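You operate a simulated robot arm through the tools that you are given. There is no shell and no other tool.

The job below is to be done with a simulated robot arm. You get a single attempt, and the scene is never put back.

Task
Put things in order on the top of the long steel table. At the end: the blue brush from the top of the long steel table stands where the yellow dough lump stood; the brown filling lump from the top of the long steel table is on the white mould plate (marked "P2"); the white roller from the top of the long steel table stands on top of the blue rolled belt (roll); the yellow dough lump from the top of the long steel table stands where the white roller stood; whatever was shut is shut again. Leave all else as you found it, and nothing knocked over.

It is judged by the outcome, as a careful person would: the job done as asked, and still so three seconds after it is handed in. It fails if anything else is knocked over, pushed out of place, dropped, spilled or broken.

Robot
A 5-joint arm with a two-finger parallel gripper, fixed in place. Base frame: the origin is at the foot of the arm, x ahead of it, y to its left, z up; the work surface is at about z = 0. Lengths are in m, angles in degrees, forces in N, time in s.
With the tool pointing down near the work surface it reaches from about 0.26 to 0.68 m from the base axis. Its first joint turns from -66.0 to 66.0 degrees. The tool tilts only in the upright plane through the base axis and itself; it spins freely about its own axis. Payload 2.9 kg.
The tool frame sits at the grasp point between the pads (the TCP): z along the fingers, y along the line on which they close. The tips reach 0.03 m beyond it. The gripper opens to 0.11 m. The fingers are 0.02 m wide and 0.01 m thick; the gripper's body (0.048 by 0.112 m) begins 0.055 m behind the TCP.
Orientation is that of the tool frame in the base frame, as [roll, pitch, yaw] about the fixed x, y, z axes, in that order (R = Rz(yaw) Ry(pitch) Rx(roll)). With the fingers straight down and closing along the base's y, the tool's x points along the base's -x, its y along +y and its z along -z.

Tools
- The arm moves only by the tool drive_tool. Its argument "steps" is one flat list of numbers, 7 for each row, row after row: the turn, a rotation vector about the base's x, y, z in degrees, then the shift along the base's x, y, z in m, then the closure, from 0 (fully open) to 1 (shut). In form: [wx, wy, wz, x, y, z, hand, wx, wy, wz, x, y, z, hand, ...]. A call has 1 to 20 rows; each row is the pose to reach, as a shift and turn from the pose commanded when the call began. Each row takes 0.2 s and may step no farther than 0.05 m and 8.6 degrees from the row before; otherwise, or with a gripper value out of range, the whole call is refused. Where a pose cannot be reached the arm comes as near as it can. A force on the tool above 40 N (or 10 N above the force at the start of the call, whichever is more), or a blocked arm, ends the call early, and 0.2 s more pass. Each finger travels about 0.108 m/s and halts on what it meets, pressing with about 31 N; the grip force reading is that of the motor and also rises with nothing between the fingers. The clock runs only during rows and for 0.2 s after the last one: add rows that repeat a pose to give the fingers time. It gives the time, the measured TCP pose, the force on the tool (base axes), the opening and the grip force at its end, in the units of the frame above (readings bear some noise), with the torque about the TCP (base axes, N m) and any sound that the robot's microphone picked up, and new pictures: "show" is both (left out), scene, wrist or none.
- Cameras (640 x 400 px; columns grow to the right, rows downward): "scene" is fixed at [0.0373, -0.4589, 0.5926]; the picture's right is [0.74, -0.67, 0.00], its down [-0.46, -0.51, -0.73] and it looks along [0.49, 0.54, -0.69] (base axes); focal length 313 px, centre (320, 200). "wrist" rides on the gripper at [0.072, 0.017, -0.103] in the tool frame; the picture's right is [-0.23, 0.97, 0.00], its down [-0.76, -0.18, -0.62] and it looks along [-0.61, -0.14, 0.78] (tool axes); focal length 222 px, centre (320, 200). There is no depth. A picture from a camera that has moved, and an enlarged one, comes with that camera's place and axes in the base frame and with its lens.
- close_up(camera, box): a new picture of the part [left, top, right, bottom] of that camera's present view, enlarged. No time passes.
- finish_job(): hands the job in; it is judged then, once.

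Nothing tells you positions but the pictures and the camera data. Unless the task says otherwise, let go and move clear before handing in.

The tools are called after "Request:" by a JSON object that holds its "op" and its "data". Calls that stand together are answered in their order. drive_tool: Moves the arm, as the interface text tells. Its arguments: {"type":"object","properties":{"steps":{"type":"array","items":{"type":"number"}},"show":{"type":"string","enum":["both","scene","wrist","none"]}},"required":["steps"]} The other tools are called the same way: close_up (camera, box) takes an enlarged picture of a part of a camera's view; finish_job () hands the job in.

At the start:

```text
t: 0.0
eef_pos: [0.3662, -0.0753, 0.2997]
tool_rot: [180.0, 0.0, 180.0]
wrist_force: [-0.6, -0.2, -0.3]
ft_torque: [0.02, -0.02, -0.02]
grip_width: 0.1102
grasp_force: 0.1
```

scene: 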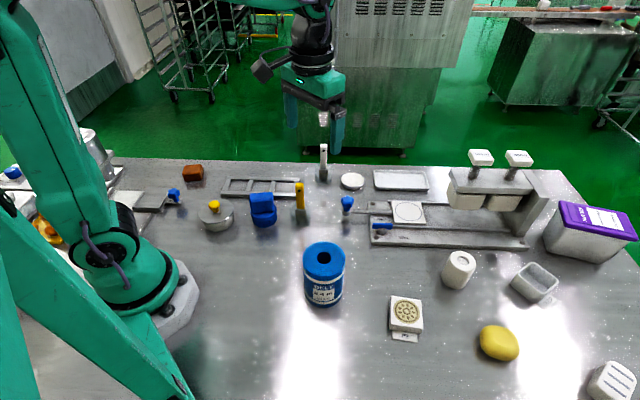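
wrist: 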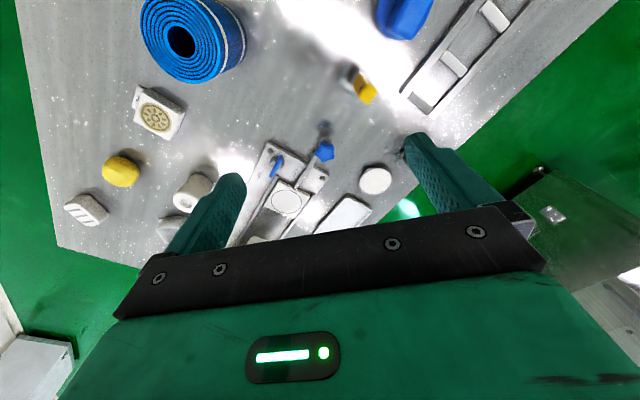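

I see a steel table with a blue belt roll in the middle, a yellow dough lump at lower right, a white cylinder (probably the roller), some moulds and a brown lump at the far left. I'll take enlarged views first to identify everything.

Request:
{"op": "close_up", "data": {"camera": "scene", "box": [360, 230, 640, 400]}}

Request:
{"op": "close_up", "data": {"camera": "scene", "box": [340, 140, 640, 280]}}

Request:
{"op": "close_up", "data": {"camera": "scene", "box": [100, 130, 380, 310]}}

Request:
{"op": "close_up", "data": {"camera": "scene", "box": [0, 130, 220, 270]}}

Request:
{"op": "close_up", "data": {"camera": "wrist", "box": [40, 60, 400, 270]}}

```text
2.29 times, centred on (500, 315) of scene
camera zoom: at [0.0373, -0.4589, 0.5926], right [0.74, -0.67, 0.0], down [-0.46, -0.51, -0.73], along [0.49, 0.54, -0.69], focal length 715 px, centre (-91, -63)
```

zoom: 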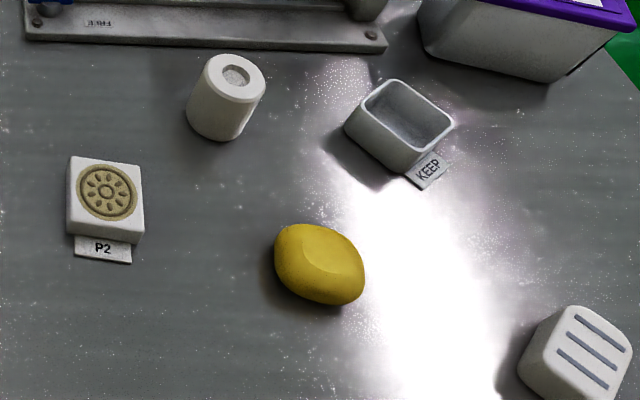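

```text
2.13 times, centred on (490, 210) of scene
camera zoom: at [0.0373, -0.4589, 0.5926], right [0.74, -0.67, 0.0], down [-0.46, -0.51, -0.73], along [0.49, 0.54, -0.69], focal length 667 px, centre (-43, 179)
```

zoom: 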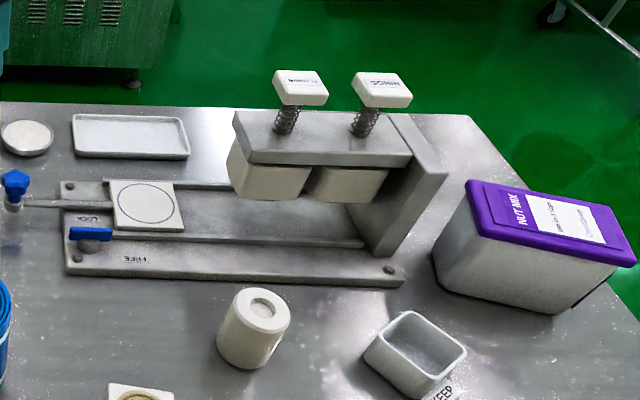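

```text
2.22 times, centred on (240, 220) of scene
camera zoom: at [0.0373, -0.4589, 0.5926], right [0.74, -0.67, 0.0], down [-0.46, -0.51, -0.73], along [0.49, 0.54, -0.69], focal length 695 px, centre (498, 156)
```

zoom: 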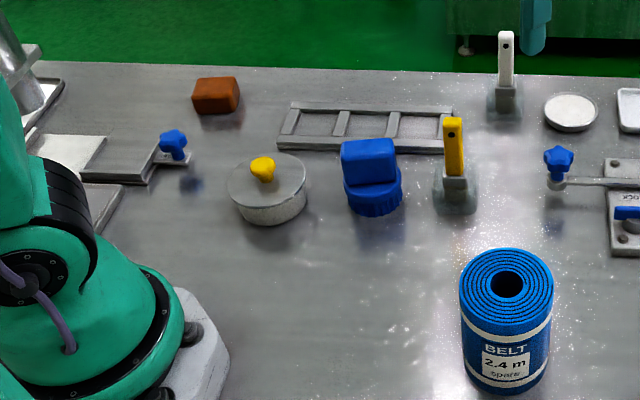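

```text
2.86 times, centred on (110, 200) of scene
camera zoom: at [0.0373, -0.4589, 0.5926], right [0.74, -0.67, 0.0], down [-0.46, -0.51, -0.73], along [0.49, 0.54, -0.69], focal length 894 px, centre (920, 200)
```

zoom: 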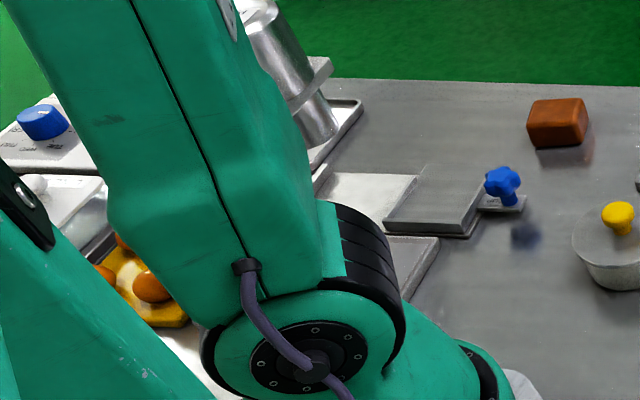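

```text
1.78 times, centred on (220, 165) of wrist
camera zoom: at [0.2928, -0.0583, 0.4039], right [0.23, 0.97, 0.0], down [0.76, -0.18, 0.62], along [0.61, -0.14, -0.78], focal length 395 px, centre (498, 262)
```

zoom: 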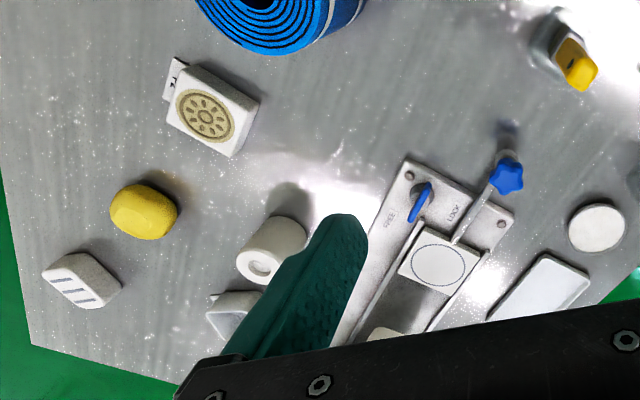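

The main targets look identifiable, but I want finer views of the blue object, the brown block and the roller before moving.

Request:
{"op": "close_up", "data": {"camera": "scene", "box": [222, 170, 318, 230]}}

Request:
{"op": "close_up", "data": {"camera": "scene", "box": [150, 140, 246, 200]}}

Request:
{"op": "close_up", "data": {"camera": "scene", "box": [280, 130, 376, 190]}}

Request:
{"op": "close_up", "data": {"camera": "scene", "box": [420, 240, 516, 300]}}

Request:
{"op": "close_up", "data": {"camera": "scene", "box": [280, 230, 376, 310]}}

Request:
{"op": "close_up", "data": {"camera": "wrist", "box": [130, 0, 450, 200]}}

```text
6.67 times, centred on (270, 200) of scene
camera zoom: at [0.0373, -0.4589, 0.5926], right [0.74, -0.67, 0.0], down [-0.46, -0.51, -0.73], along [0.49, 0.54, -0.69], focal length 2085 px, centre (653, 200)
```

zoom: 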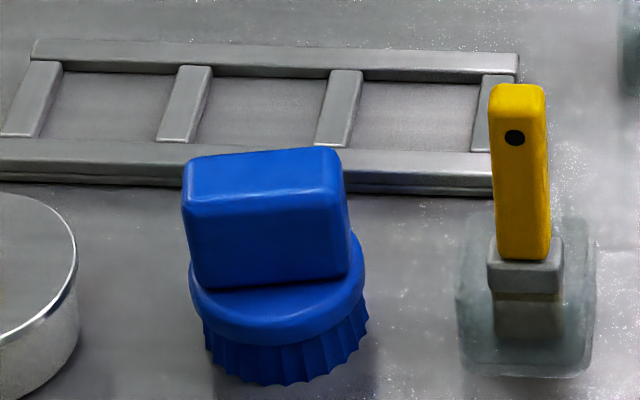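

```text
6.67 times, centred on (198, 170) of scene
camera zoom: at [0.0373, -0.4589, 0.5926], right [0.74, -0.67, 0.0], down [-0.46, -0.51, -0.73], along [0.49, 0.54, -0.69], focal length 2085 px, centre (1133, 400)
```

zoom: 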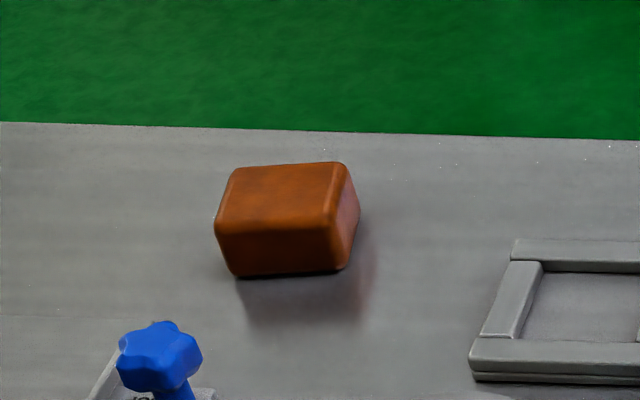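

```text
6.67 times, centred on (328, 160) of scene
camera zoom: at [0.0373, -0.4589, 0.5926], right [0.74, -0.67, 0.0], down [-0.46, -0.51, -0.73], along [0.49, 0.54, -0.69], focal length 2085 px, centre (267, 467)
```

zoom: 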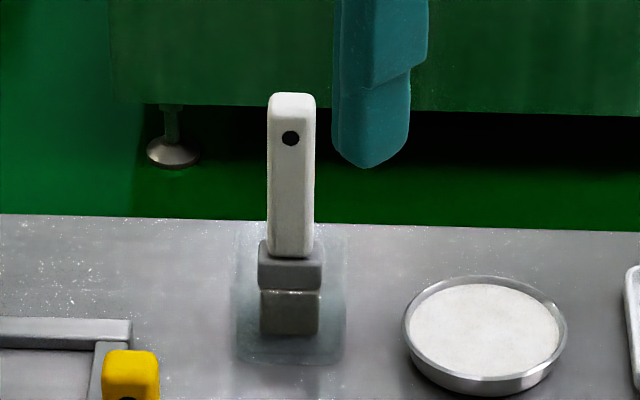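

```text
6.67 times, centred on (468, 270) of scene
camera zoom: at [0.0373, -0.4589, 0.5926], right [0.74, -0.67, 0.0], down [-0.46, -0.51, -0.73], along [0.49, 0.54, -0.69], focal length 2085 px, centre (-667, -267)
```

zoom: 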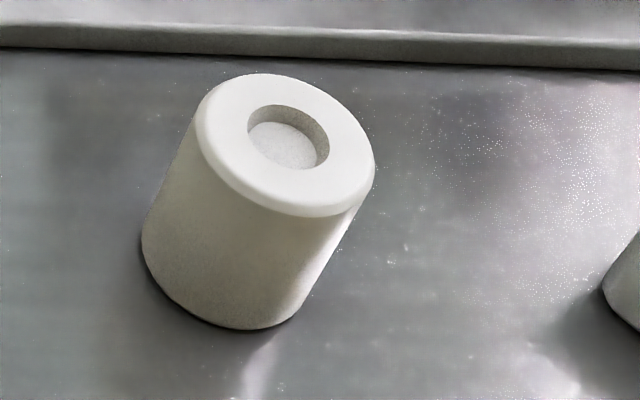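

```text
5.00 times, centred on (328, 270) of scene
camera zoom: at [0.0373, -0.4589, 0.5926], right [0.74, -0.67, 0.0], down [-0.46, -0.51, -0.73], along [0.49, 0.54, -0.69], focal length 1564 px, centre (280, -150)
```

zoom: 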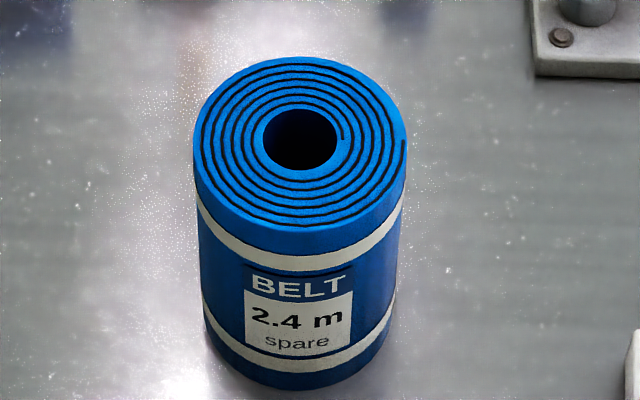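

```text
2.00 times, centred on (290, 100) of wrist
camera zoom: at [0.2928, -0.0583, 0.4039], right [0.23, 0.97, 0.0], down [0.76, -0.18, 0.62], along [0.61, -0.14, -0.78], focal length 444 px, centre (380, 400)
```

zoom: 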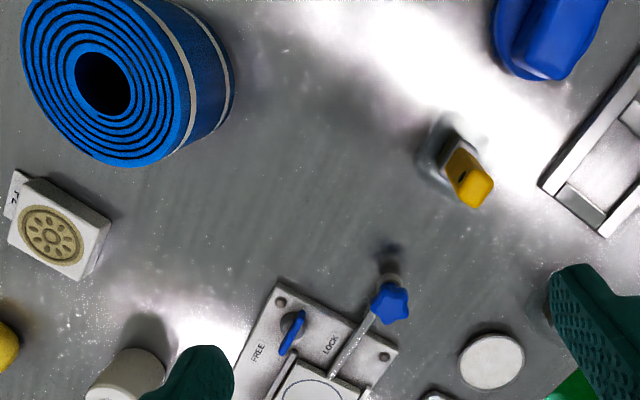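

The blue object is a round-bristled brush with a block handle. The brown block at far left is the filling lump, and the white cylinder standing at about (0.505, -0.374) is the roller. Next I move high above the roller for a close wrist view.

Request:
{"op": "drive_tool", "data": {"steps": [0, 0, 6, 0.017, -0.037, 0, 0, 0, 0, 12, 0.035, -0.075, 0, 0, 0, 0, 18, 0.052, -0.112, 0, 0, 0, 0, 24, 0.07, -0.15, 0, 0, 0, 0, 30, 0.087, -0.187, -0.01, 0, 0, 0, 36, 0.104, -0.224, -0.02, 0, 0, 0, 42, 0.121, -0.262, -0.035, 0, 0, 0, 45, 0.139, -0.299, -0.05, 0, 0, 0, 45, 0.139, -0.299, -0.05, 0]}}

```text
t: 2.0
eef_pos: [0.5036, -0.3743, 0.2519]
tool_rot: [179.8, 0.0, -135.0]
wrist_force: [-0.2, -0.4, 0.9]
ft_torque: [-0.04, 0.01, -0.03]
grip_width: 0.1101
grasp_force: 0.1
camera wrist: at [0.4407, -0.4137, 0.3556], right [-0.53, 0.85, 0.0], down [0.66, 0.41, 0.62], along [0.53, 0.33, -0.78], focal length 222 px, centre (320, 200)
```

scene: 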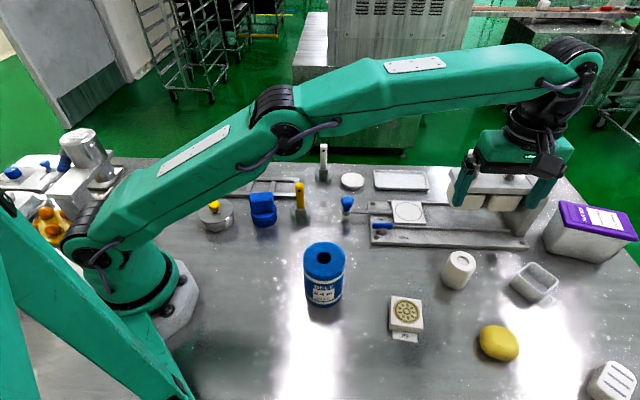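
wrist: 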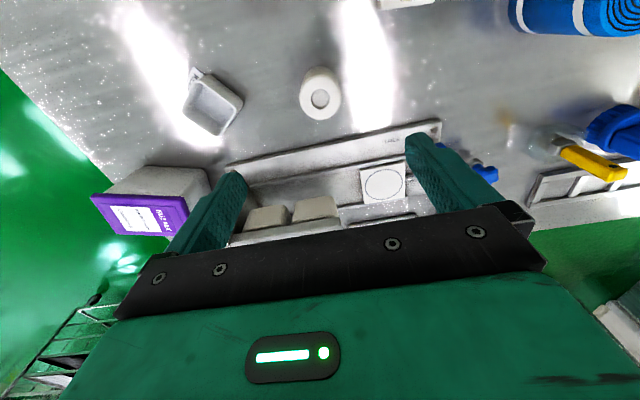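

The roller is nearly under the tool. I'll enlarge the wrist view to pin down its centre.

Request:
{"op": "close_up", "data": {"camera": "wrist", "box": [240, 40, 400, 140]}}

Request:
{"op": "close_up", "data": {"camera": "scene", "box": [0, 120, 160, 220]}}

```text
4.00 times, centred on (320, 90) of wrist
camera zoom: at [0.4407, -0.4137, 0.3556], right [-0.53, 0.85, 0.0], down [0.66, 0.41, 0.62], along [0.53, 0.33, -0.78], focal length 888 px, centre (320, 640)
```

zoom: 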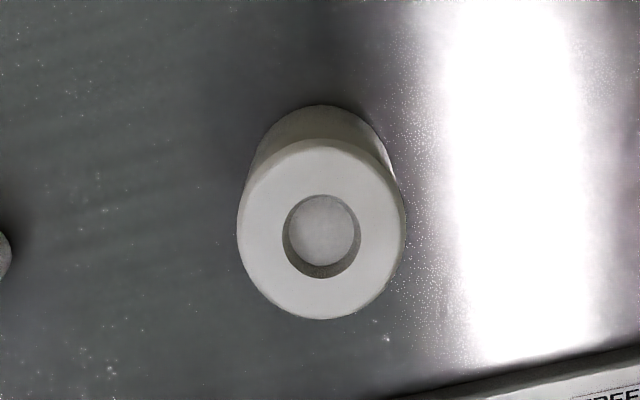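

```text
4.00 times, centred on (80, 170) of scene
camera zoom: at [0.0373, -0.4589, 0.5926], right [0.74, -0.67, 0.0], down [-0.46, -0.51, -0.73], along [0.49, 0.54, -0.69], focal length 1251 px, centre (1280, 320)
```

zoom: 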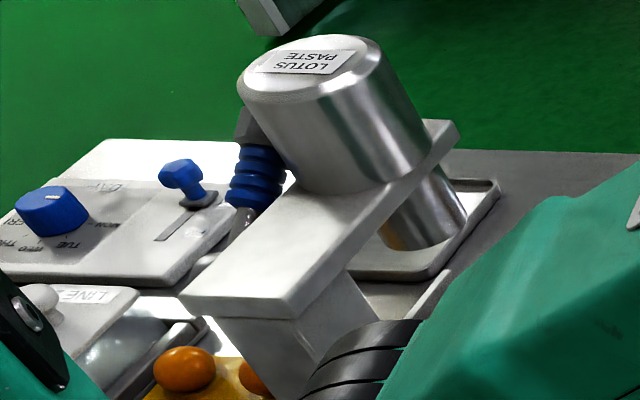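

The roller is about 0.05 m across and 0.07 m tall, centred near (0.502, -0.375). I'll descend partway with the hand open and check the alignment.

Request:
{"op": "drive_tool", "data": {"steps": [0, 0, 0, -0.002, -0.001, -0.04, 0, 0, 0, 0, -0.002, -0.001, -0.08, 0, 0, 0, 0, -0.002, -0.001, -0.11, 0, 0, 0, 0, -0.002, -0.001, -0.11, 0]}}

```text
t: 3.0
eef_pos: [0.503, -0.3749, 0.1412]
tool_rot: [180.0, 0.0, -135.0]
wrist_force: [-0.1, -0.8, 0.1]
ft_torque: [0.01, -0.01, -0.03]
grip_width: 0.11
grasp_force: 0.2
camera wrist: at [0.4392, -0.4145, 0.245], right [-0.53, 0.85, 0.0], down [0.66, 0.41, 0.62], along [0.53, 0.33, -0.78], focal length 222 px, centre (320, 200)
```

scene: 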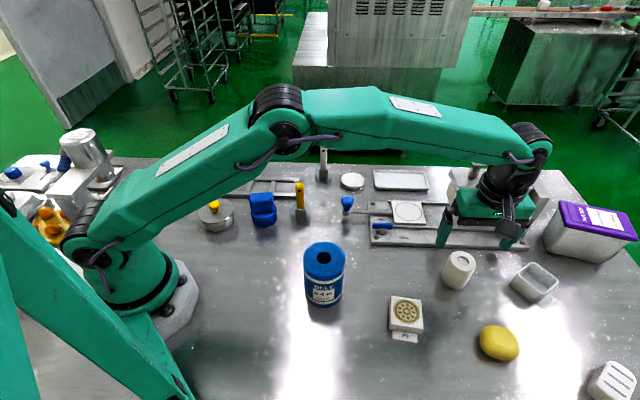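
wrist: 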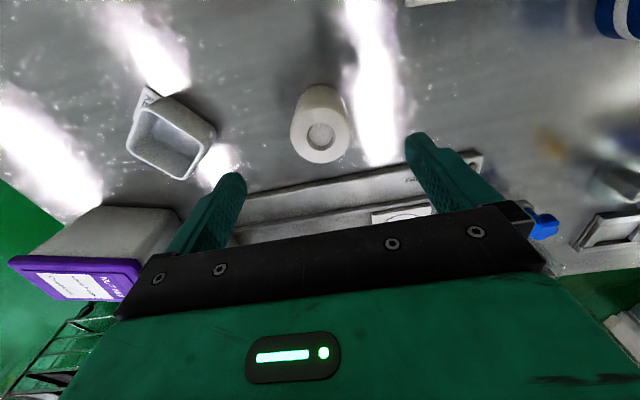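

Request:
{"op": "close_up", "data": {"camera": "wrist", "box": [240, 70, 400, 170]}}

Request:
{"op": "close_up", "data": {"camera": "scene", "box": [400, 180, 560, 300]}}

```text
4.00 times, centred on (320, 120) of wrist
camera zoom: at [0.4392, -0.4145, 0.245], right [-0.53, 0.85, 0.0], down [0.66, 0.41, 0.62], along [0.53, 0.33, -0.78], focal length 888 px, centre (320, 520)
```

zoom: 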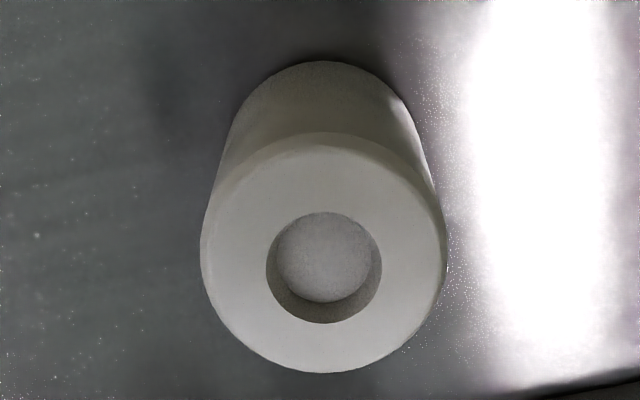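

```text
3.33 times, centred on (480, 240) of scene
camera zoom: at [0.0373, -0.4589, 0.5926], right [0.74, -0.67, 0.0], down [-0.46, -0.51, -0.73], along [0.49, 0.54, -0.69], focal length 1042 px, centre (-213, 67)
```

zoom: 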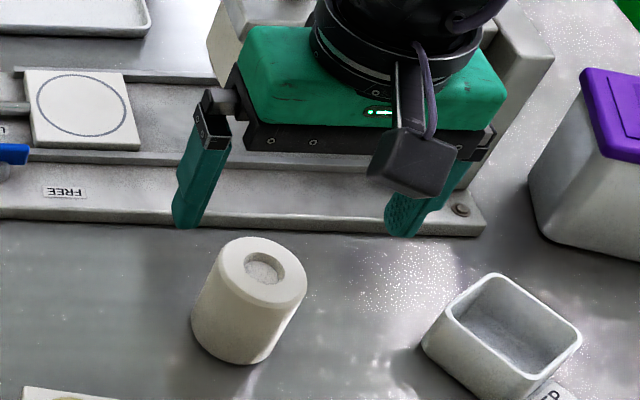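

The tool is centred on the roller to within about 2 mm. I'll descend to grasp height and close on it.

Request:
{"op": "drive_tool", "data": {"steps": [0, 0, 0, -0.001, 0, -0.035, 0, 0, 0, 0, -0.001, 0, -0.07, 0, 0, 0, 0, -0.001, 0, -0.096, 0, 0, 0, 0, -0.001, 0, -0.096, 0, 0, 0, 0, -0.001, 0, -0.096, 0.4, 0, 0, 0, -0.001, 0, -0.096, 0.7, 0, 0, 0, -0.001, 0, -0.096, 0.7, 0, 0, 0, -0.001, 0, -0.096, 0.7]}}

```text
t: 4.8
eef_pos: [0.5019, -0.3735, 0.0466]
tool_rot: [-180.0, -0.1, -135.0]
wrist_force: [0.3, -0.1, -0.5]
ft_torque: [0.0, 0.02, 0.0]
grip_width: 0.0509
grasp_force: 30.8
camera wrist: at [0.4383, -0.4134, 0.1503], right [-0.53, 0.85, 0.0], down [0.66, 0.41, 0.62], along [0.53, 0.33, -0.78], focal length 222 px, centre (320, 200)
```

scene: 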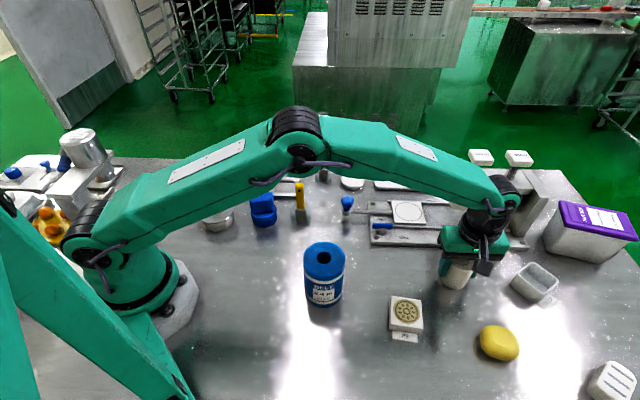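
wrist: 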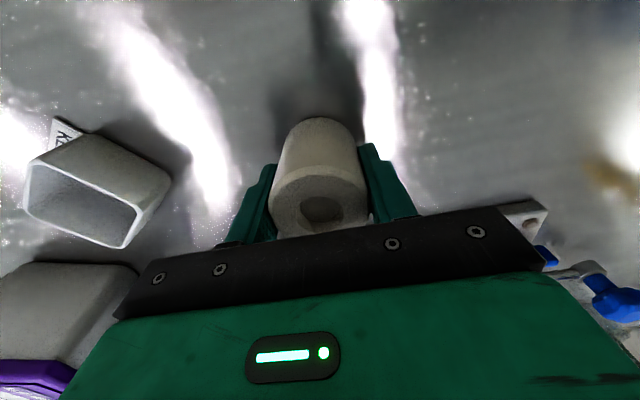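

The roller is gripped at 0.051 m. I'll lift it straight up and carry it over to the belt roll, staying well above everything.

Request:
{"op": "drive_tool", "data": {"steps": [0, 0, 0, 0, 0, 0.03, 0.7, 0, 0, 0, 0, 0, 0.075, 0.7, 0, 0, 0, 0, 0, 0.12, 0.7, 0, 0, 0, 0, 0, 0.165, 0.7, 0, 0, 0, 0, 0, 0.2, 0.7, 0, 0, 0, -0.035, 0.025, 0.2, 0.7, 0, 0, 0, -0.073, 0.053, 0.2, 0.7, 0, 0, 0, -0.111, 0.081, 0.2, 0.7, 0, 0, 0, -0.149, 0.109, 0.2, 0.7, 0, 0, 0, -0.187, 0.135, 0.2, 0.7, 0, 0, 0, -0.212, 0.154, 0.2, 0.7, 0, 0, 0, -0.227, 0.167, 0.2, 0.7, 0, 0, 0, -0.227, 0.167, 0.2, 0.7]}}

```text
t: 7.6
eef_pos: [0.2757, -0.2079, 0.2458]
tool_rot: [-179.9, 0.0, -135.0]
wrist_force: [0.3, 0.0, -1.3]
ft_torque: [-0.01, 0.02, 0.02]
grip_width: 0.0507
grasp_force: 30.9
camera wrist: at [0.2115, -0.2471, 0.3485], right [-0.53, 0.85, 0.0], down [0.66, 0.41, 0.62], along [0.53, 0.33, -0.78], focal length 222 px, centre (320, 200)
```

scene: 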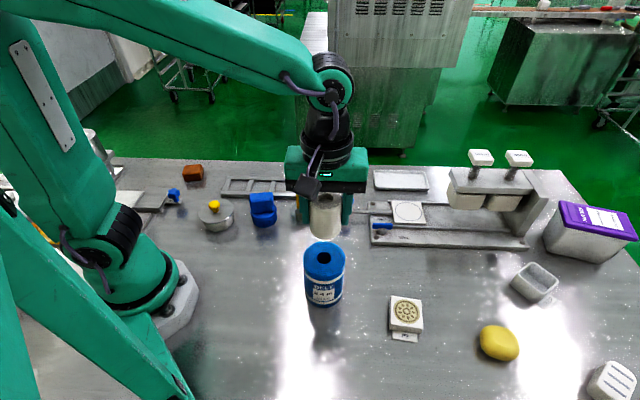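
wrist: 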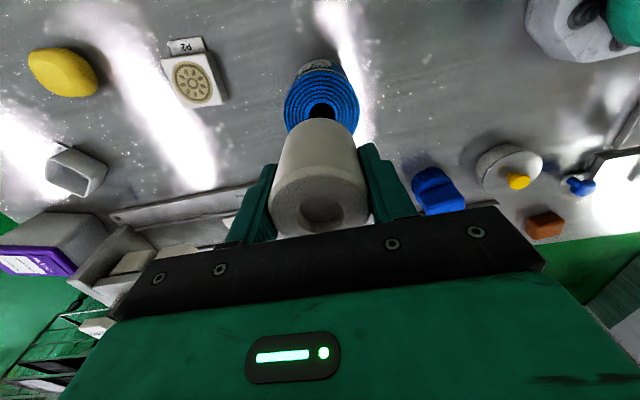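

The roller is hovering above the belt roll. I'll enlarge both views to measure the alignment before lowering.

Request:
{"op": "close_up", "data": {"camera": "wrist", "box": [240, 40, 400, 140]}}

Request:
{"op": "close_up", "data": {"camera": "scene", "box": [240, 180, 400, 310]}}

```text
4.00 times, centred on (320, 90) of wrist
camera zoom: at [0.2115, -0.2471, 0.3485], right [-0.53, 0.85, 0.0], down [0.66, 0.41, 0.62], along [0.53, 0.33, -0.78], focal length 888 px, centre (320, 640)
```

zoom: 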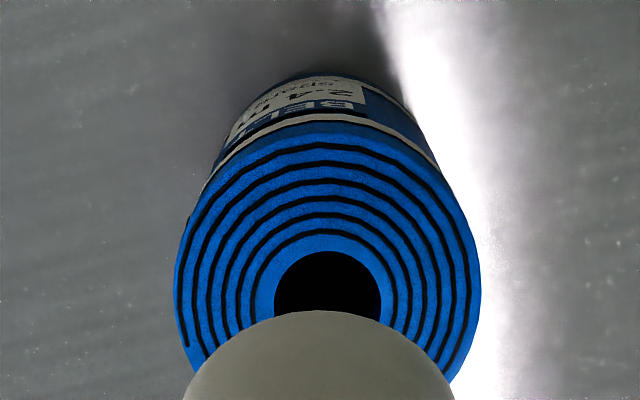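

```text
3.08 times, centred on (320, 245) of scene
camera zoom: at [0.0373, -0.4589, 0.5926], right [0.74, -0.67, 0.0], down [-0.46, -0.51, -0.73], along [0.49, 0.54, -0.69], focal length 962 px, centre (320, 62)
```

zoom: 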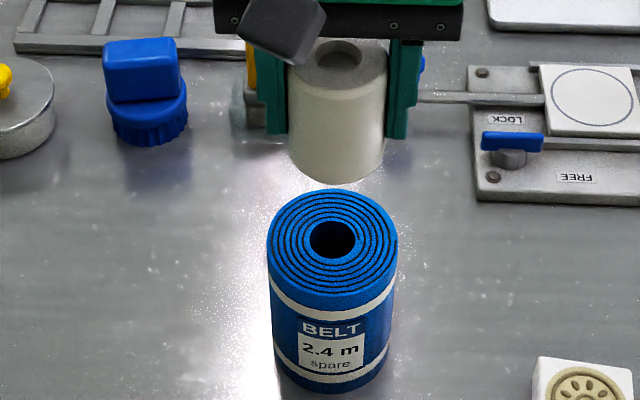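

The belt centre is about 2 mm to the +y side of the tool, with its top at about z = 0.12. I'll correct for that and lower until just above contact.

Request:
{"op": "drive_tool", "data": {"steps": [0, 0, 0, -0.0005, 0.002, -0.03, 0.7, 0, 0, 0, -0.0005, 0.002, -0.055, 0.7, 0, 0, 0, -0.0005, 0.002, -0.07, 0.7, 0, 0, 0, -0.0005, 0.002, -0.07, 0.7]}}

Request:
{"op": "close_up", "data": {"camera": "scene", "box": [260, 200, 388, 310]}}

```text
t: 8.6
eef_pos: [0.2748, -0.2054, 0.1744]
tool_rot: [-180.0, -0.1, -135.0]
wrist_force: [0.1, -0.8, -0.6]
ft_torque: [0.02, 0.0, 0.03]
grip_width: 0.0503
grasp_force: 31.0
camera wrist: at [0.2103, -0.2455, 0.2779], right [-0.53, 0.85, 0.0], down [0.66, 0.41, 0.62], along [0.53, 0.33, -0.78], focal length 222 px, centre (320, 200)
```

scene: 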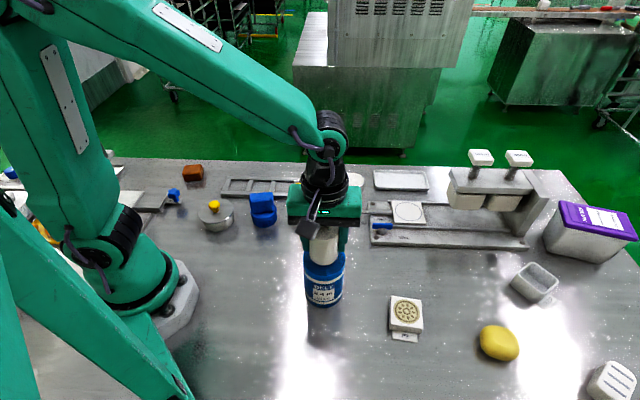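
wrist: 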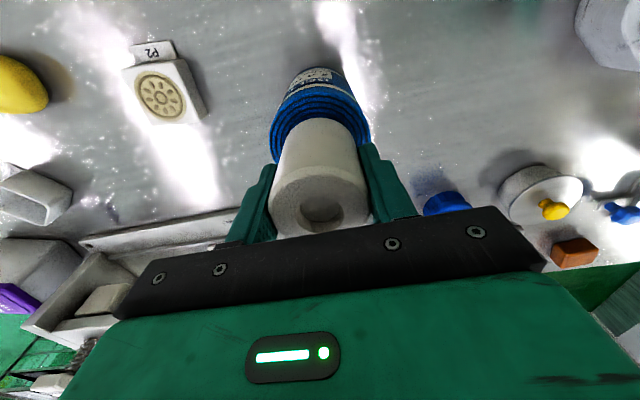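

```text
3.64 times, centred on (324, 255) of scene
camera zoom: at [0.0373, -0.4589, 0.5926], right [0.74, -0.67, 0.0], down [-0.46, -0.51, -0.73], along [0.49, 0.54, -0.69], focal length 1137 px, centre (306, 0)
```

zoom: 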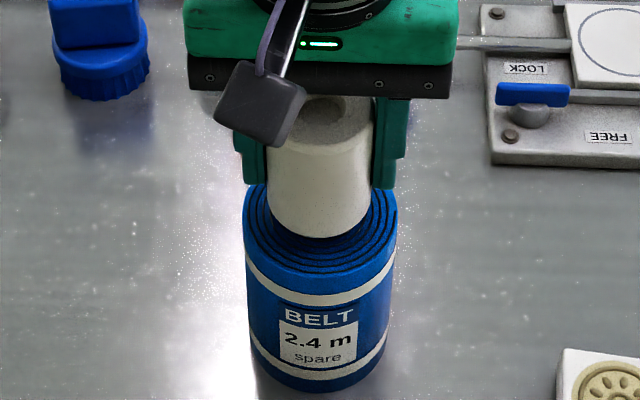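

The roller is centred over the belt with about 8 mm to go. I'll lower it in small steps while watching the force.

Request:
{"op": "drive_tool", "data": {"steps": [0, 0, 0, 0, 0, -0.003, 0.7, 0, 0, 0, 0, 0, -0.005, 0.7, 0, 0, 0, 0, 0, -0.006, 0.7], "show": "none"}}

Request:
{"op": "close_up", "data": {"camera": "scene", "box": [280, 220, 376, 290]}}

```text
t: 9.4
eef_pos: [0.2735, -0.2069, 0.1683]
tool_rot: [-179.9, 0.0, -135.0]
wrist_force: [0.4, -0.1, -1.9]
ft_torque: [-0.02, 0.01, -0.03]
grip_width: 0.0502
grasp_force: 31.2
```

```text
5.71 times, centred on (328, 255) of scene
camera zoom: at [0.0373, -0.4589, 0.5926], right [0.74, -0.67, 0.0], down [-0.46, -0.51, -0.73], along [0.49, 0.54, -0.69], focal length 1787 px, centre (274, -114)
```

zoom: 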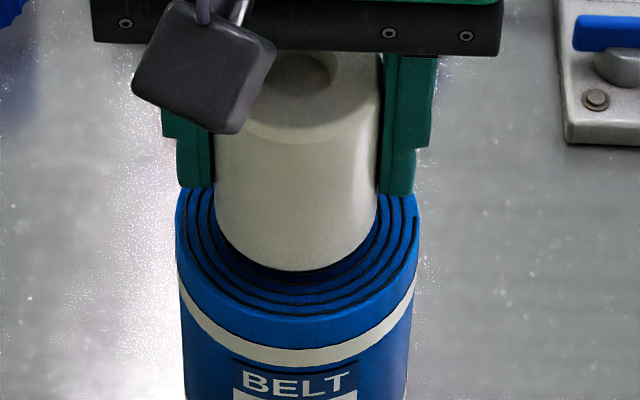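

Request:
{"op": "drive_tool", "data": {"steps": [0, 0, 0, 0, 0, -0.001, 0.7, 0, 0, 0, 0, 0, -0.002, 0.7], "show": "none"}}

```text
t: 10.0
eef_pos: [0.2744, -0.2047, 0.1673]
tool_rot: [180.0, -0.1, -134.9]
wrist_force: [-0.5, -0.4, -1.4]
ft_torque: [0.02, -0.02, -0.02]
grip_width: 0.0503
grasp_force: 30.8
```

Request:
{"op": "drive_tool", "data": {"steps": [0, 0, 0, 0, 0, -0.001, 0.7, 0, 0, 0, 0, 0, -0.0015, 0.7], "show": "none"}}

Request:
{"op": "close_up", "data": {"camera": "scene", "box": [280, 220, 376, 290]}}

```text
t: 10.6
eef_pos: [0.2727, -0.2066, 0.164]
tool_rot: [179.9, 0.0, -135.0]
wrist_force: [0.1, 0.2, -1.7]
ft_torque: [0.0, -0.05, -0.01]
grip_width: 0.0505
grasp_force: 31.1
```

```text
5.71 times, centred on (328, 255) of scene
camera zoom: at [0.0373, -0.4589, 0.5926], right [0.74, -0.67, 0.0], down [-0.46, -0.51, -0.73], along [0.49, 0.54, -0.69], focal length 1787 px, centre (274, -114)
```

zoom: 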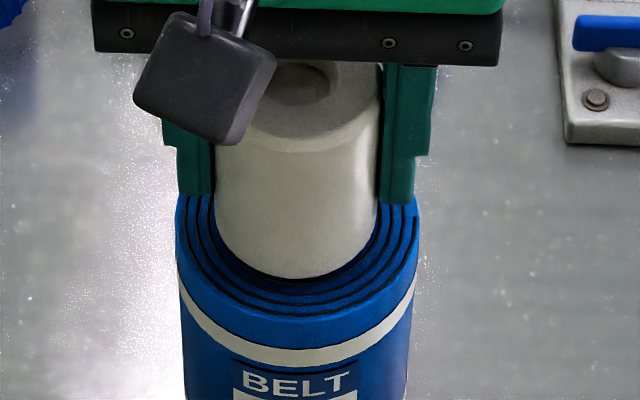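

Request:
{"op": "drive_tool", "data": {"steps": [0, 0, 0, 0, 0, -0.0005, 0.7, 0, 0, 0, 0, 0, -0.001, 0.7], "show": "none"}}

```text
t: 11.2
eef_pos: [0.2745, -0.2064, 0.163]
tool_rot: [180.0, -0.1, -135.0]
wrist_force: [-0.2, -1.0, -0.1]
ft_torque: [-0.01, 0.0, -0.01]
grip_width: 0.0503
grasp_force: 31.4
```

Request:
{"op": "drive_tool", "data": {"steps": [0, 0, 0, 0, 0, -0.0005, 0.7, 0, 0, 0, 0, 0, -0.001, 0.7, 0, 0, 0, 0, 0, -0.001, 0.7], "show": "none"}}

Request:
{"op": "close_up", "data": {"camera": "scene", "box": [280, 220, 376, 290]}}

```text
t: 12.0
eef_pos: [0.2734, -0.2063, 0.163]
tool_rot: [-180.0, -0.1, -135.0]
wrist_force: [0.9, 0.2, -1.4]
ft_torque: [-0.01, 0.0, 0.01]
grip_width: 0.0505
grasp_force: 31.1
```

```text
5.71 times, centred on (328, 255) of scene
camera zoom: at [0.0373, -0.4589, 0.5926], right [0.74, -0.67, 0.0], down [-0.46, -0.51, -0.73], along [0.49, 0.54, -0.69], focal length 1787 px, centre (274, -114)
```

zoom: 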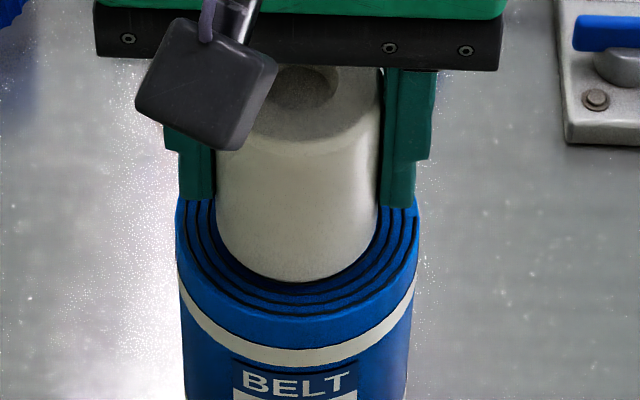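

Request:
{"op": "drive_tool", "data": {"steps": [0, 0, 0, 0, 0, -0.0005, 0.7, 0, 0, 0, 0, 0, -0.001, 0.7, 0, 0, 0, 0, 0, -0.001, 0.7], "show": "none"}}

```text
t: 12.8
eef_pos: [0.2737, -0.2051, 0.1626]
tool_rot: [179.9, -0.1, -135.0]
wrist_force: [-1.1, 0.6, -0.9]
ft_torque: [0.03, -0.01, 0.0]
grip_width: 0.0501
grasp_force: 31.2
```

Request:
{"op": "drive_tool", "data": {"steps": [0, 0, 0, 0, 0, -0.0005, 0.7, 0, 0, 0, 0, 0, -0.001, 0.7, 0, 0, 0, 0, 0, -0.001, 0.7], "show": "none"}}

Request:
{"op": "close_up", "data": {"camera": "scene", "box": [280, 220, 376, 290]}}

```text
t: 13.6
eef_pos: [0.2738, -0.207, 0.1619]
tool_rot: [-179.9, 0.0, -135.1]
wrist_force: [-4.5, 5.6, 20.6]
ft_torque: [0.41, 0.31, 0.04]
grip_width: 0.0503
grasp_force: 31.4
```

```text
5.71 times, centred on (328, 255) of scene
camera zoom: at [0.0373, -0.4588, 0.5927], right [0.74, -0.67, 0.0], down [-0.46, -0.51, -0.73], along [0.49, 0.54, -0.69], focal length 1787 px, centre (274, -114)
```

zoom: 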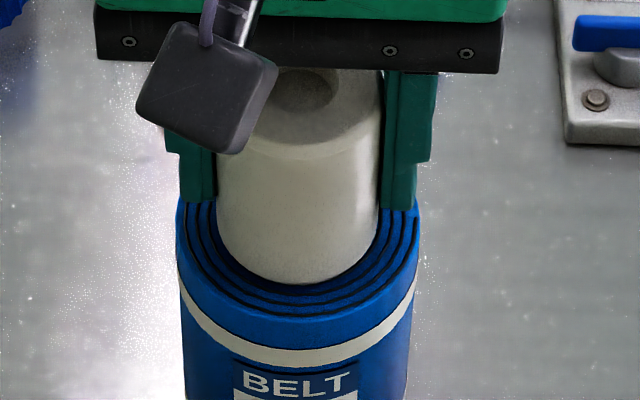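

Contact is confirmed at about 20 N. I'll ease up slightly to relieve the load, open the fingers and rise straight up.

Request:
{"op": "drive_tool", "data": {"steps": [0, 0, 0, 0, 0, 0.0007, 0.7, 0, 0, 0, 0, 0, 0.0007, 0.7, 0, 0, 0, 0, 0, 0.0007, 0.5, 0, 0, 0, 0, 0, 0.0007, 0.4, 0, 0, 0, 0, 0, 0.0007, 0.25, 0, 0, 0, 0, 0, 0.0007, 0.15, 0, 0, 0, 0, 0, 0.0007, 0.15]}}

Request:
{"op": "close_up", "data": {"camera": "scene", "box": [260, 200, 388, 310]}}

```text
t: 15.2
eef_pos: [0.2744, -0.206, 0.1615]
tool_rot: [180.0, 0.0, -135.1]
wrist_force: [-0.6, 0.4, -0.4]
ft_torque: [-0.03, 0.04, 0.04]
grip_width: 0.0935
grasp_force: 0.0
camera wrist: at [0.2108, -0.2461, 0.2649], right [-0.53, 0.85, 0.0], down [0.66, 0.41, 0.62], along [0.53, 0.33, -0.78], focal length 222 px, centre (320, 200)
```

scene: 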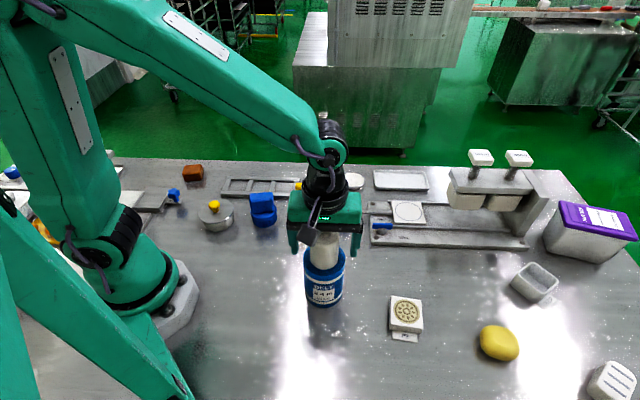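
wrist: 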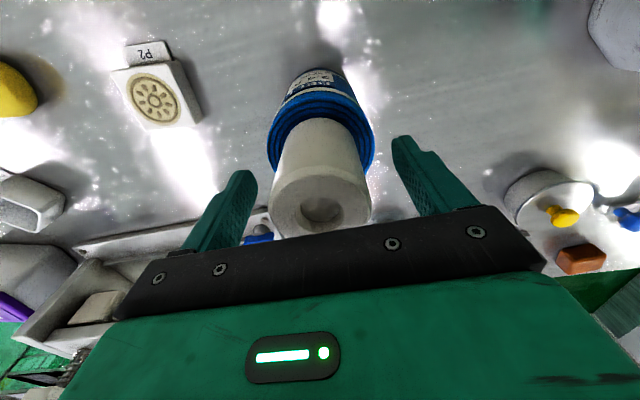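

```text
3.64 times, centred on (324, 255) of scene
camera zoom: at [0.0373, -0.4589, 0.5926], right [0.74, -0.67, 0.0], down [-0.46, -0.51, -0.73], along [0.49, 0.54, -0.69], focal length 1137 px, centre (306, 0)
```

zoom: 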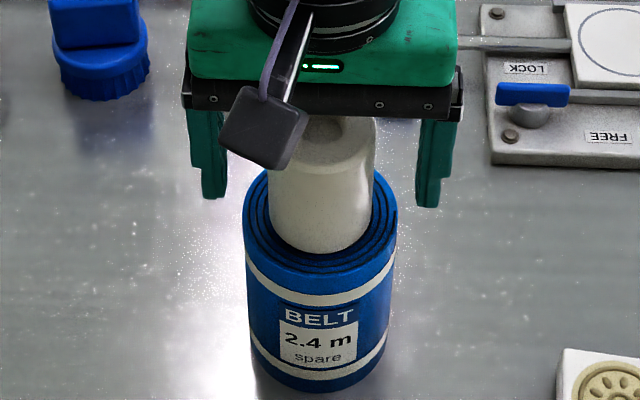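

The roller stands centred on the belt roll. I'll rise straight up clear of it, then go to look at the dough lump from above.

Request:
{"op": "drive_tool", "data": {"steps": [0, 0, 0, 0, 0, 0.03, 0.1, 0, 0, 0, 0, 0, 0.075, 0, 0, 0, 0, 0, 0, 0.12, 0, 0, 0, 0, 0.022, -0.044, 0.12, 0, 0, 0, 0, 0.044, -0.087, 0.12, 0, 0, 0, 0, 0.066, -0.13, 0.12, 0, 0, 0, 0, 0.088, -0.173, 0.11, 0, 0, 0, 0, 0.11, -0.216, 0.09, 0, 0, 0, 0, 0.132, -0.255, 0.07, 0, 0, 0, 0, 0.15, -0.29, 0.05, 0, 0, 0, 0, 0.15, -0.29, 0.05, 0]}}

Request:
{"op": "close_up", "data": {"camera": "wrist", "box": [200, 20, 440, 170]}}

Request:
{"op": "close_up", "data": {"camera": "scene", "box": [270, 190, 398, 300]}}

```text
refused: row 8 steps farther than a row can; nothing moved
```

```text
2.67 times, centred on (320, 95) of wrist
camera zoom: at [0.2108, -0.2461, 0.2649], right [-0.53, 0.85, 0.0], down [0.66, 0.41, 0.62], along [0.53, 0.33, -0.78], focal length 592 px, centre (320, 480)
```

zoom: 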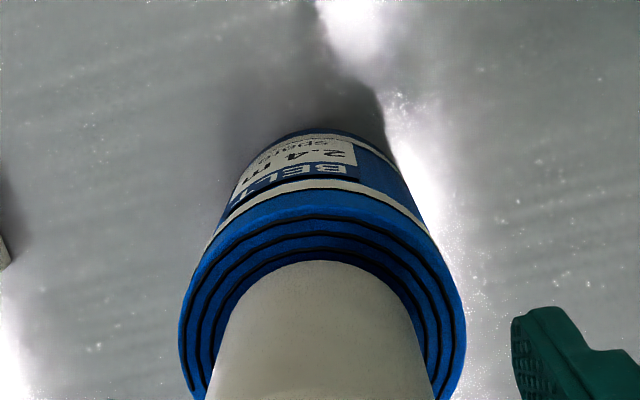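

```text
3.64 times, centred on (334, 245) of scene
camera zoom: at [0.0373, -0.4589, 0.5926], right [0.74, -0.67, 0.0], down [-0.46, -0.51, -0.73], along [0.49, 0.54, -0.69], focal length 1137 px, centre (269, 36)
```

zoom: 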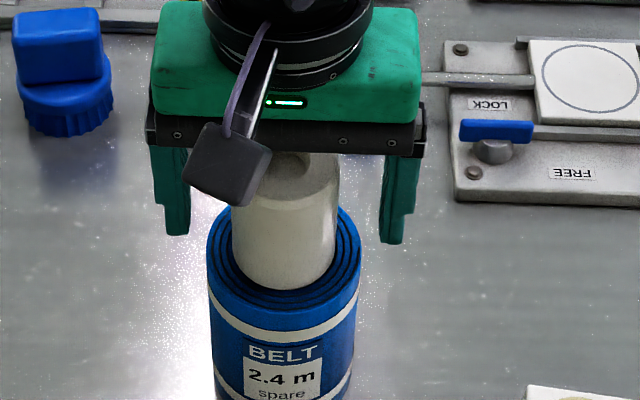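

The move was refused because one row stepped too far. I'll repeat it with smaller steps.

Request:
{"op": "drive_tool", "data": {"steps": [0, 0, 0, 0, 0, 0.03, 0.1, 0, 0, 0, 0, 0, 0.075, 0, 0, 0, 0, 0, 0, 0.12, 0, 0, 0, 0, 0.02, -0.04, 0.12, 0, 0, 0, 0, 0.04, -0.08, 0.12, 0, 0, 0, 0, 0.06, -0.12, 0.12, 0, 0, 0, 0, 0.08, -0.16, 0.115, 0, 0, 0, 0, 0.1, -0.195, 0.1, 0, 0, 0, 0, 0.118, -0.23, 0.085, 0, 0, 0, 0, 0.135, -0.262, 0.065, 0, 0, 0, 0, 0.15, -0.29, 0.045, 0, 0, 0, 0, 0.15, -0.29, 0.045, 0]}}

Request:
{"op": "close_up", "data": {"camera": "wrist", "box": [200, 20, 440, 170]}}

Request:
{"op": "close_up", "data": {"camera": "scene", "box": [270, 190, 398, 300]}}

```text
t: 17.8
eef_pos: [0.4232, -0.4938, 0.2085]
tool_rot: [-180.0, 0.0, -135.0]
wrist_force: [-0.9, 0.2, -0.2]
ft_torque: [0.02, 0.01, 0.02]
grip_width: 0.11
grasp_force: 0.0
camera wrist: at [0.3602, -0.5334, 0.3122], right [-0.53, 0.85, 0.0], down [0.66, 0.41, 0.62], along [0.53, 0.33, -0.78], focal length 222 px, centre (320, 200)
```

scene: 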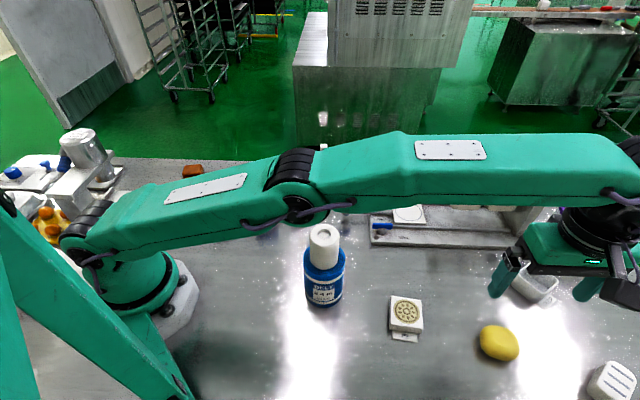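
wrist: 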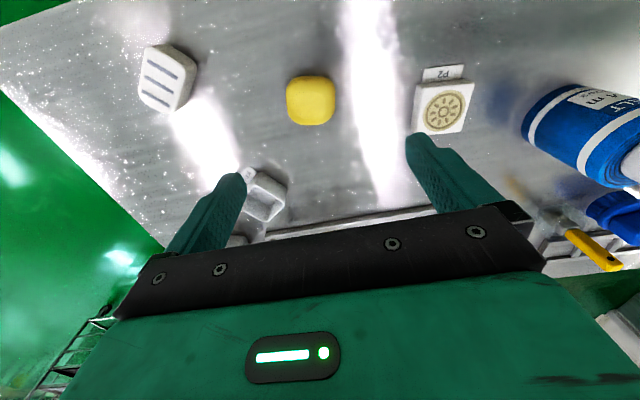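

```text
2.67 times, centred on (320, 95) of wrist
camera zoom: at [0.3602, -0.5334, 0.3122], right [-0.53, 0.85, 0.0], down [0.66, 0.41, 0.62], along [0.53, 0.33, -0.78], focal length 592 px, centre (320, 480)
```

zoom: 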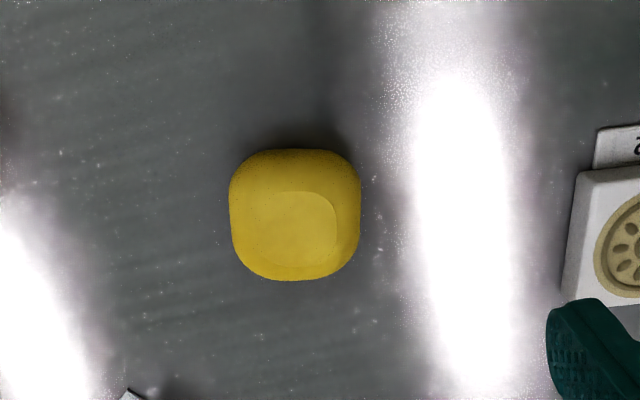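

```text
3.64 times, centred on (334, 245) of scene
camera zoom: at [0.0373, -0.4589, 0.5926], right [0.74, -0.67, 0.0], down [-0.46, -0.51, -0.73], along [0.49, 0.54, -0.69], focal length 1137 px, centre (269, 36)
```

zoom: 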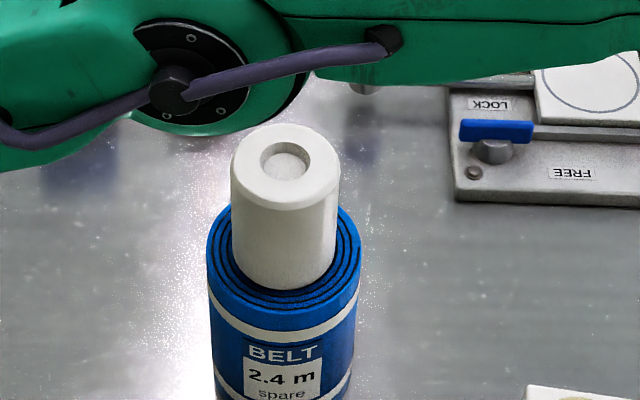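

The roller is stable on the belt. The dough lump measures about (0.432, -0.503), roughly 0.06 m square and 0.04 m tall, and is turned about 13° from my fingers. I'll align with it and descend partway.

Request:
{"op": "drive_tool", "data": {"steps": [0, 0, -6.5, 0.005, -0.005, -0.03, 0, 0, 0, -13, 0.009, -0.009, -0.07, 0, 0, 0, -13, 0.009, -0.009, -0.1, 0, 0, 0, -13, 0.009, -0.009, -0.1, 0]}}

Request:
{"op": "close_up", "data": {"camera": "wrist", "box": [200, 50, 440, 200]}}

```text
t: 18.8
eef_pos: [0.4348, -0.5043, 0.1062]
tool_rot: [-179.9, 0.1, -147.9]
wrist_force: [0.3, 0.2, 0.4]
ft_torque: [0.02, -0.04, -0.02]
grip_width: 0.1101
grasp_force: 0.1
camera wrist: at [0.3637, -0.5281, 0.2098], right [-0.32, 0.95, 0.0], down [0.74, 0.25, 0.62], along [0.59, 0.2, -0.78], focal length 222 px, centre (320, 200)
```

scene: 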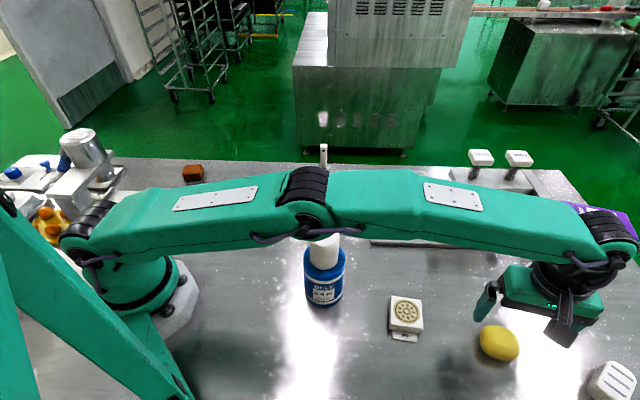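
wrist: 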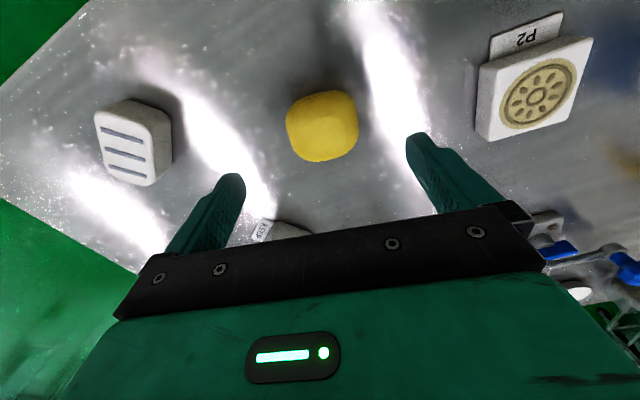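

```text
2.67 times, centred on (320, 125) of wrist
camera zoom: at [0.3637, -0.5281, 0.2098], right [-0.32, 0.95, 0.0], down [0.74, 0.25, 0.62], along [0.59, 0.2, -0.78], focal length 592 px, centre (320, 400)
```

zoom: 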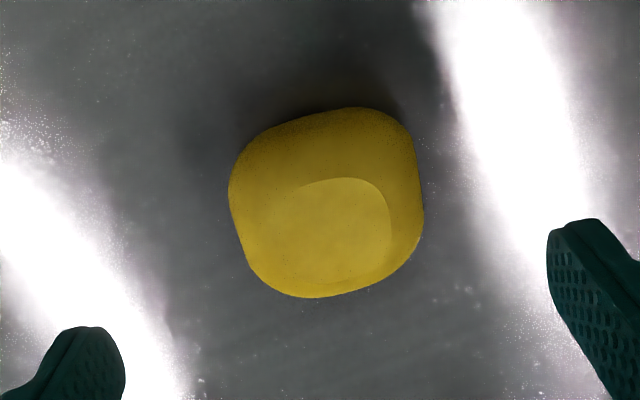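

The fingers are now aligned with the dough. I'll make a small correction, descend and grip.

Request:
{"op": "drive_tool", "data": {"steps": [0, 0, 0, -0.0015, 0.0005, -0.03, 0, 0, 0, 0, -0.0028, 0.0008, -0.055, 0, 0, 0, 0, -0.0028, 0.0008, -0.07, 0, 0, 0, 0, -0.0028, 0.0008, -0.07, 0, 0, 0, 0, -0.0028, 0.0008, -0.07, 0.35, 0, 0, 0, -0.0028, 0.0008, -0.07, 0.6, 0, 0, 0, -0.0028, 0.0008, -0.07, 0.6, 0, 0, 0, -0.0028, 0.0008, -0.07, 0.6]}}

Request:
{"op": "close_up", "data": {"camera": "wrist", "box": [200, 50, 440, 250]}}

```text
t: 20.6
eef_pos: [0.4311, -0.5055, 0.0366]
tool_rot: [180.0, 0.0, -148.0]
wrist_force: [-0.4, -0.3, -0.3]
ft_torque: [0.01, 0.0, -0.03]
grip_width: 0.0625
grasp_force: 30.9
camera wrist: at [0.3606, -0.5289, 0.1395], right [-0.32, 0.95, 0.0], down [0.74, 0.25, 0.62], along [0.59, 0.2, -0.78], focal length 222 px, centre (320, 200)
```

scene: 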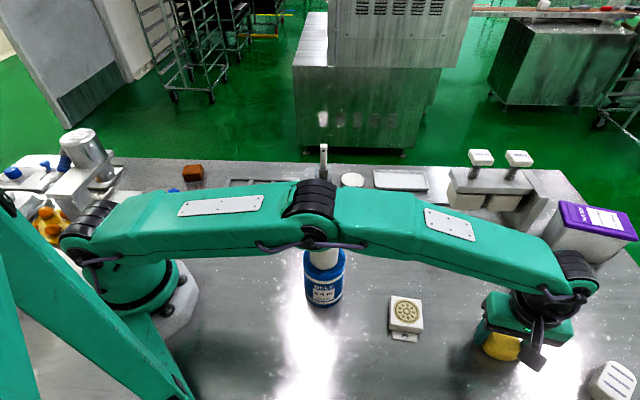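
wrist: 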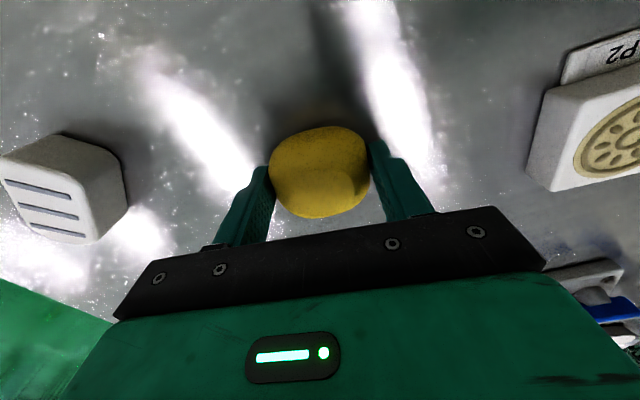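

```text
2.00 times, centred on (320, 150) of wrist
camera zoom: at [0.3606, -0.5289, 0.1395], right [-0.32, 0.95, 0.0], down [0.74, 0.25, 0.62], along [0.59, 0.2, -0.78], focal length 444 px, centre (320, 300)
```

zoom: 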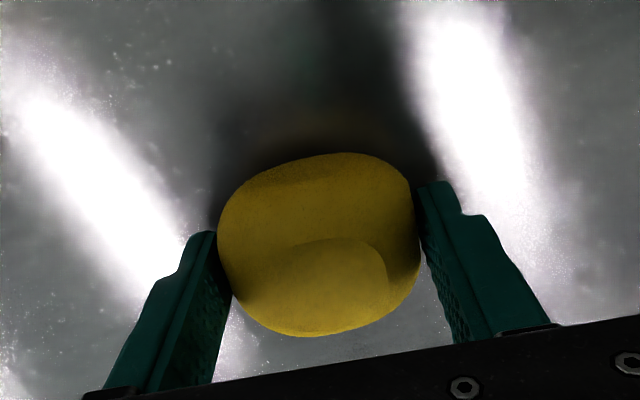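

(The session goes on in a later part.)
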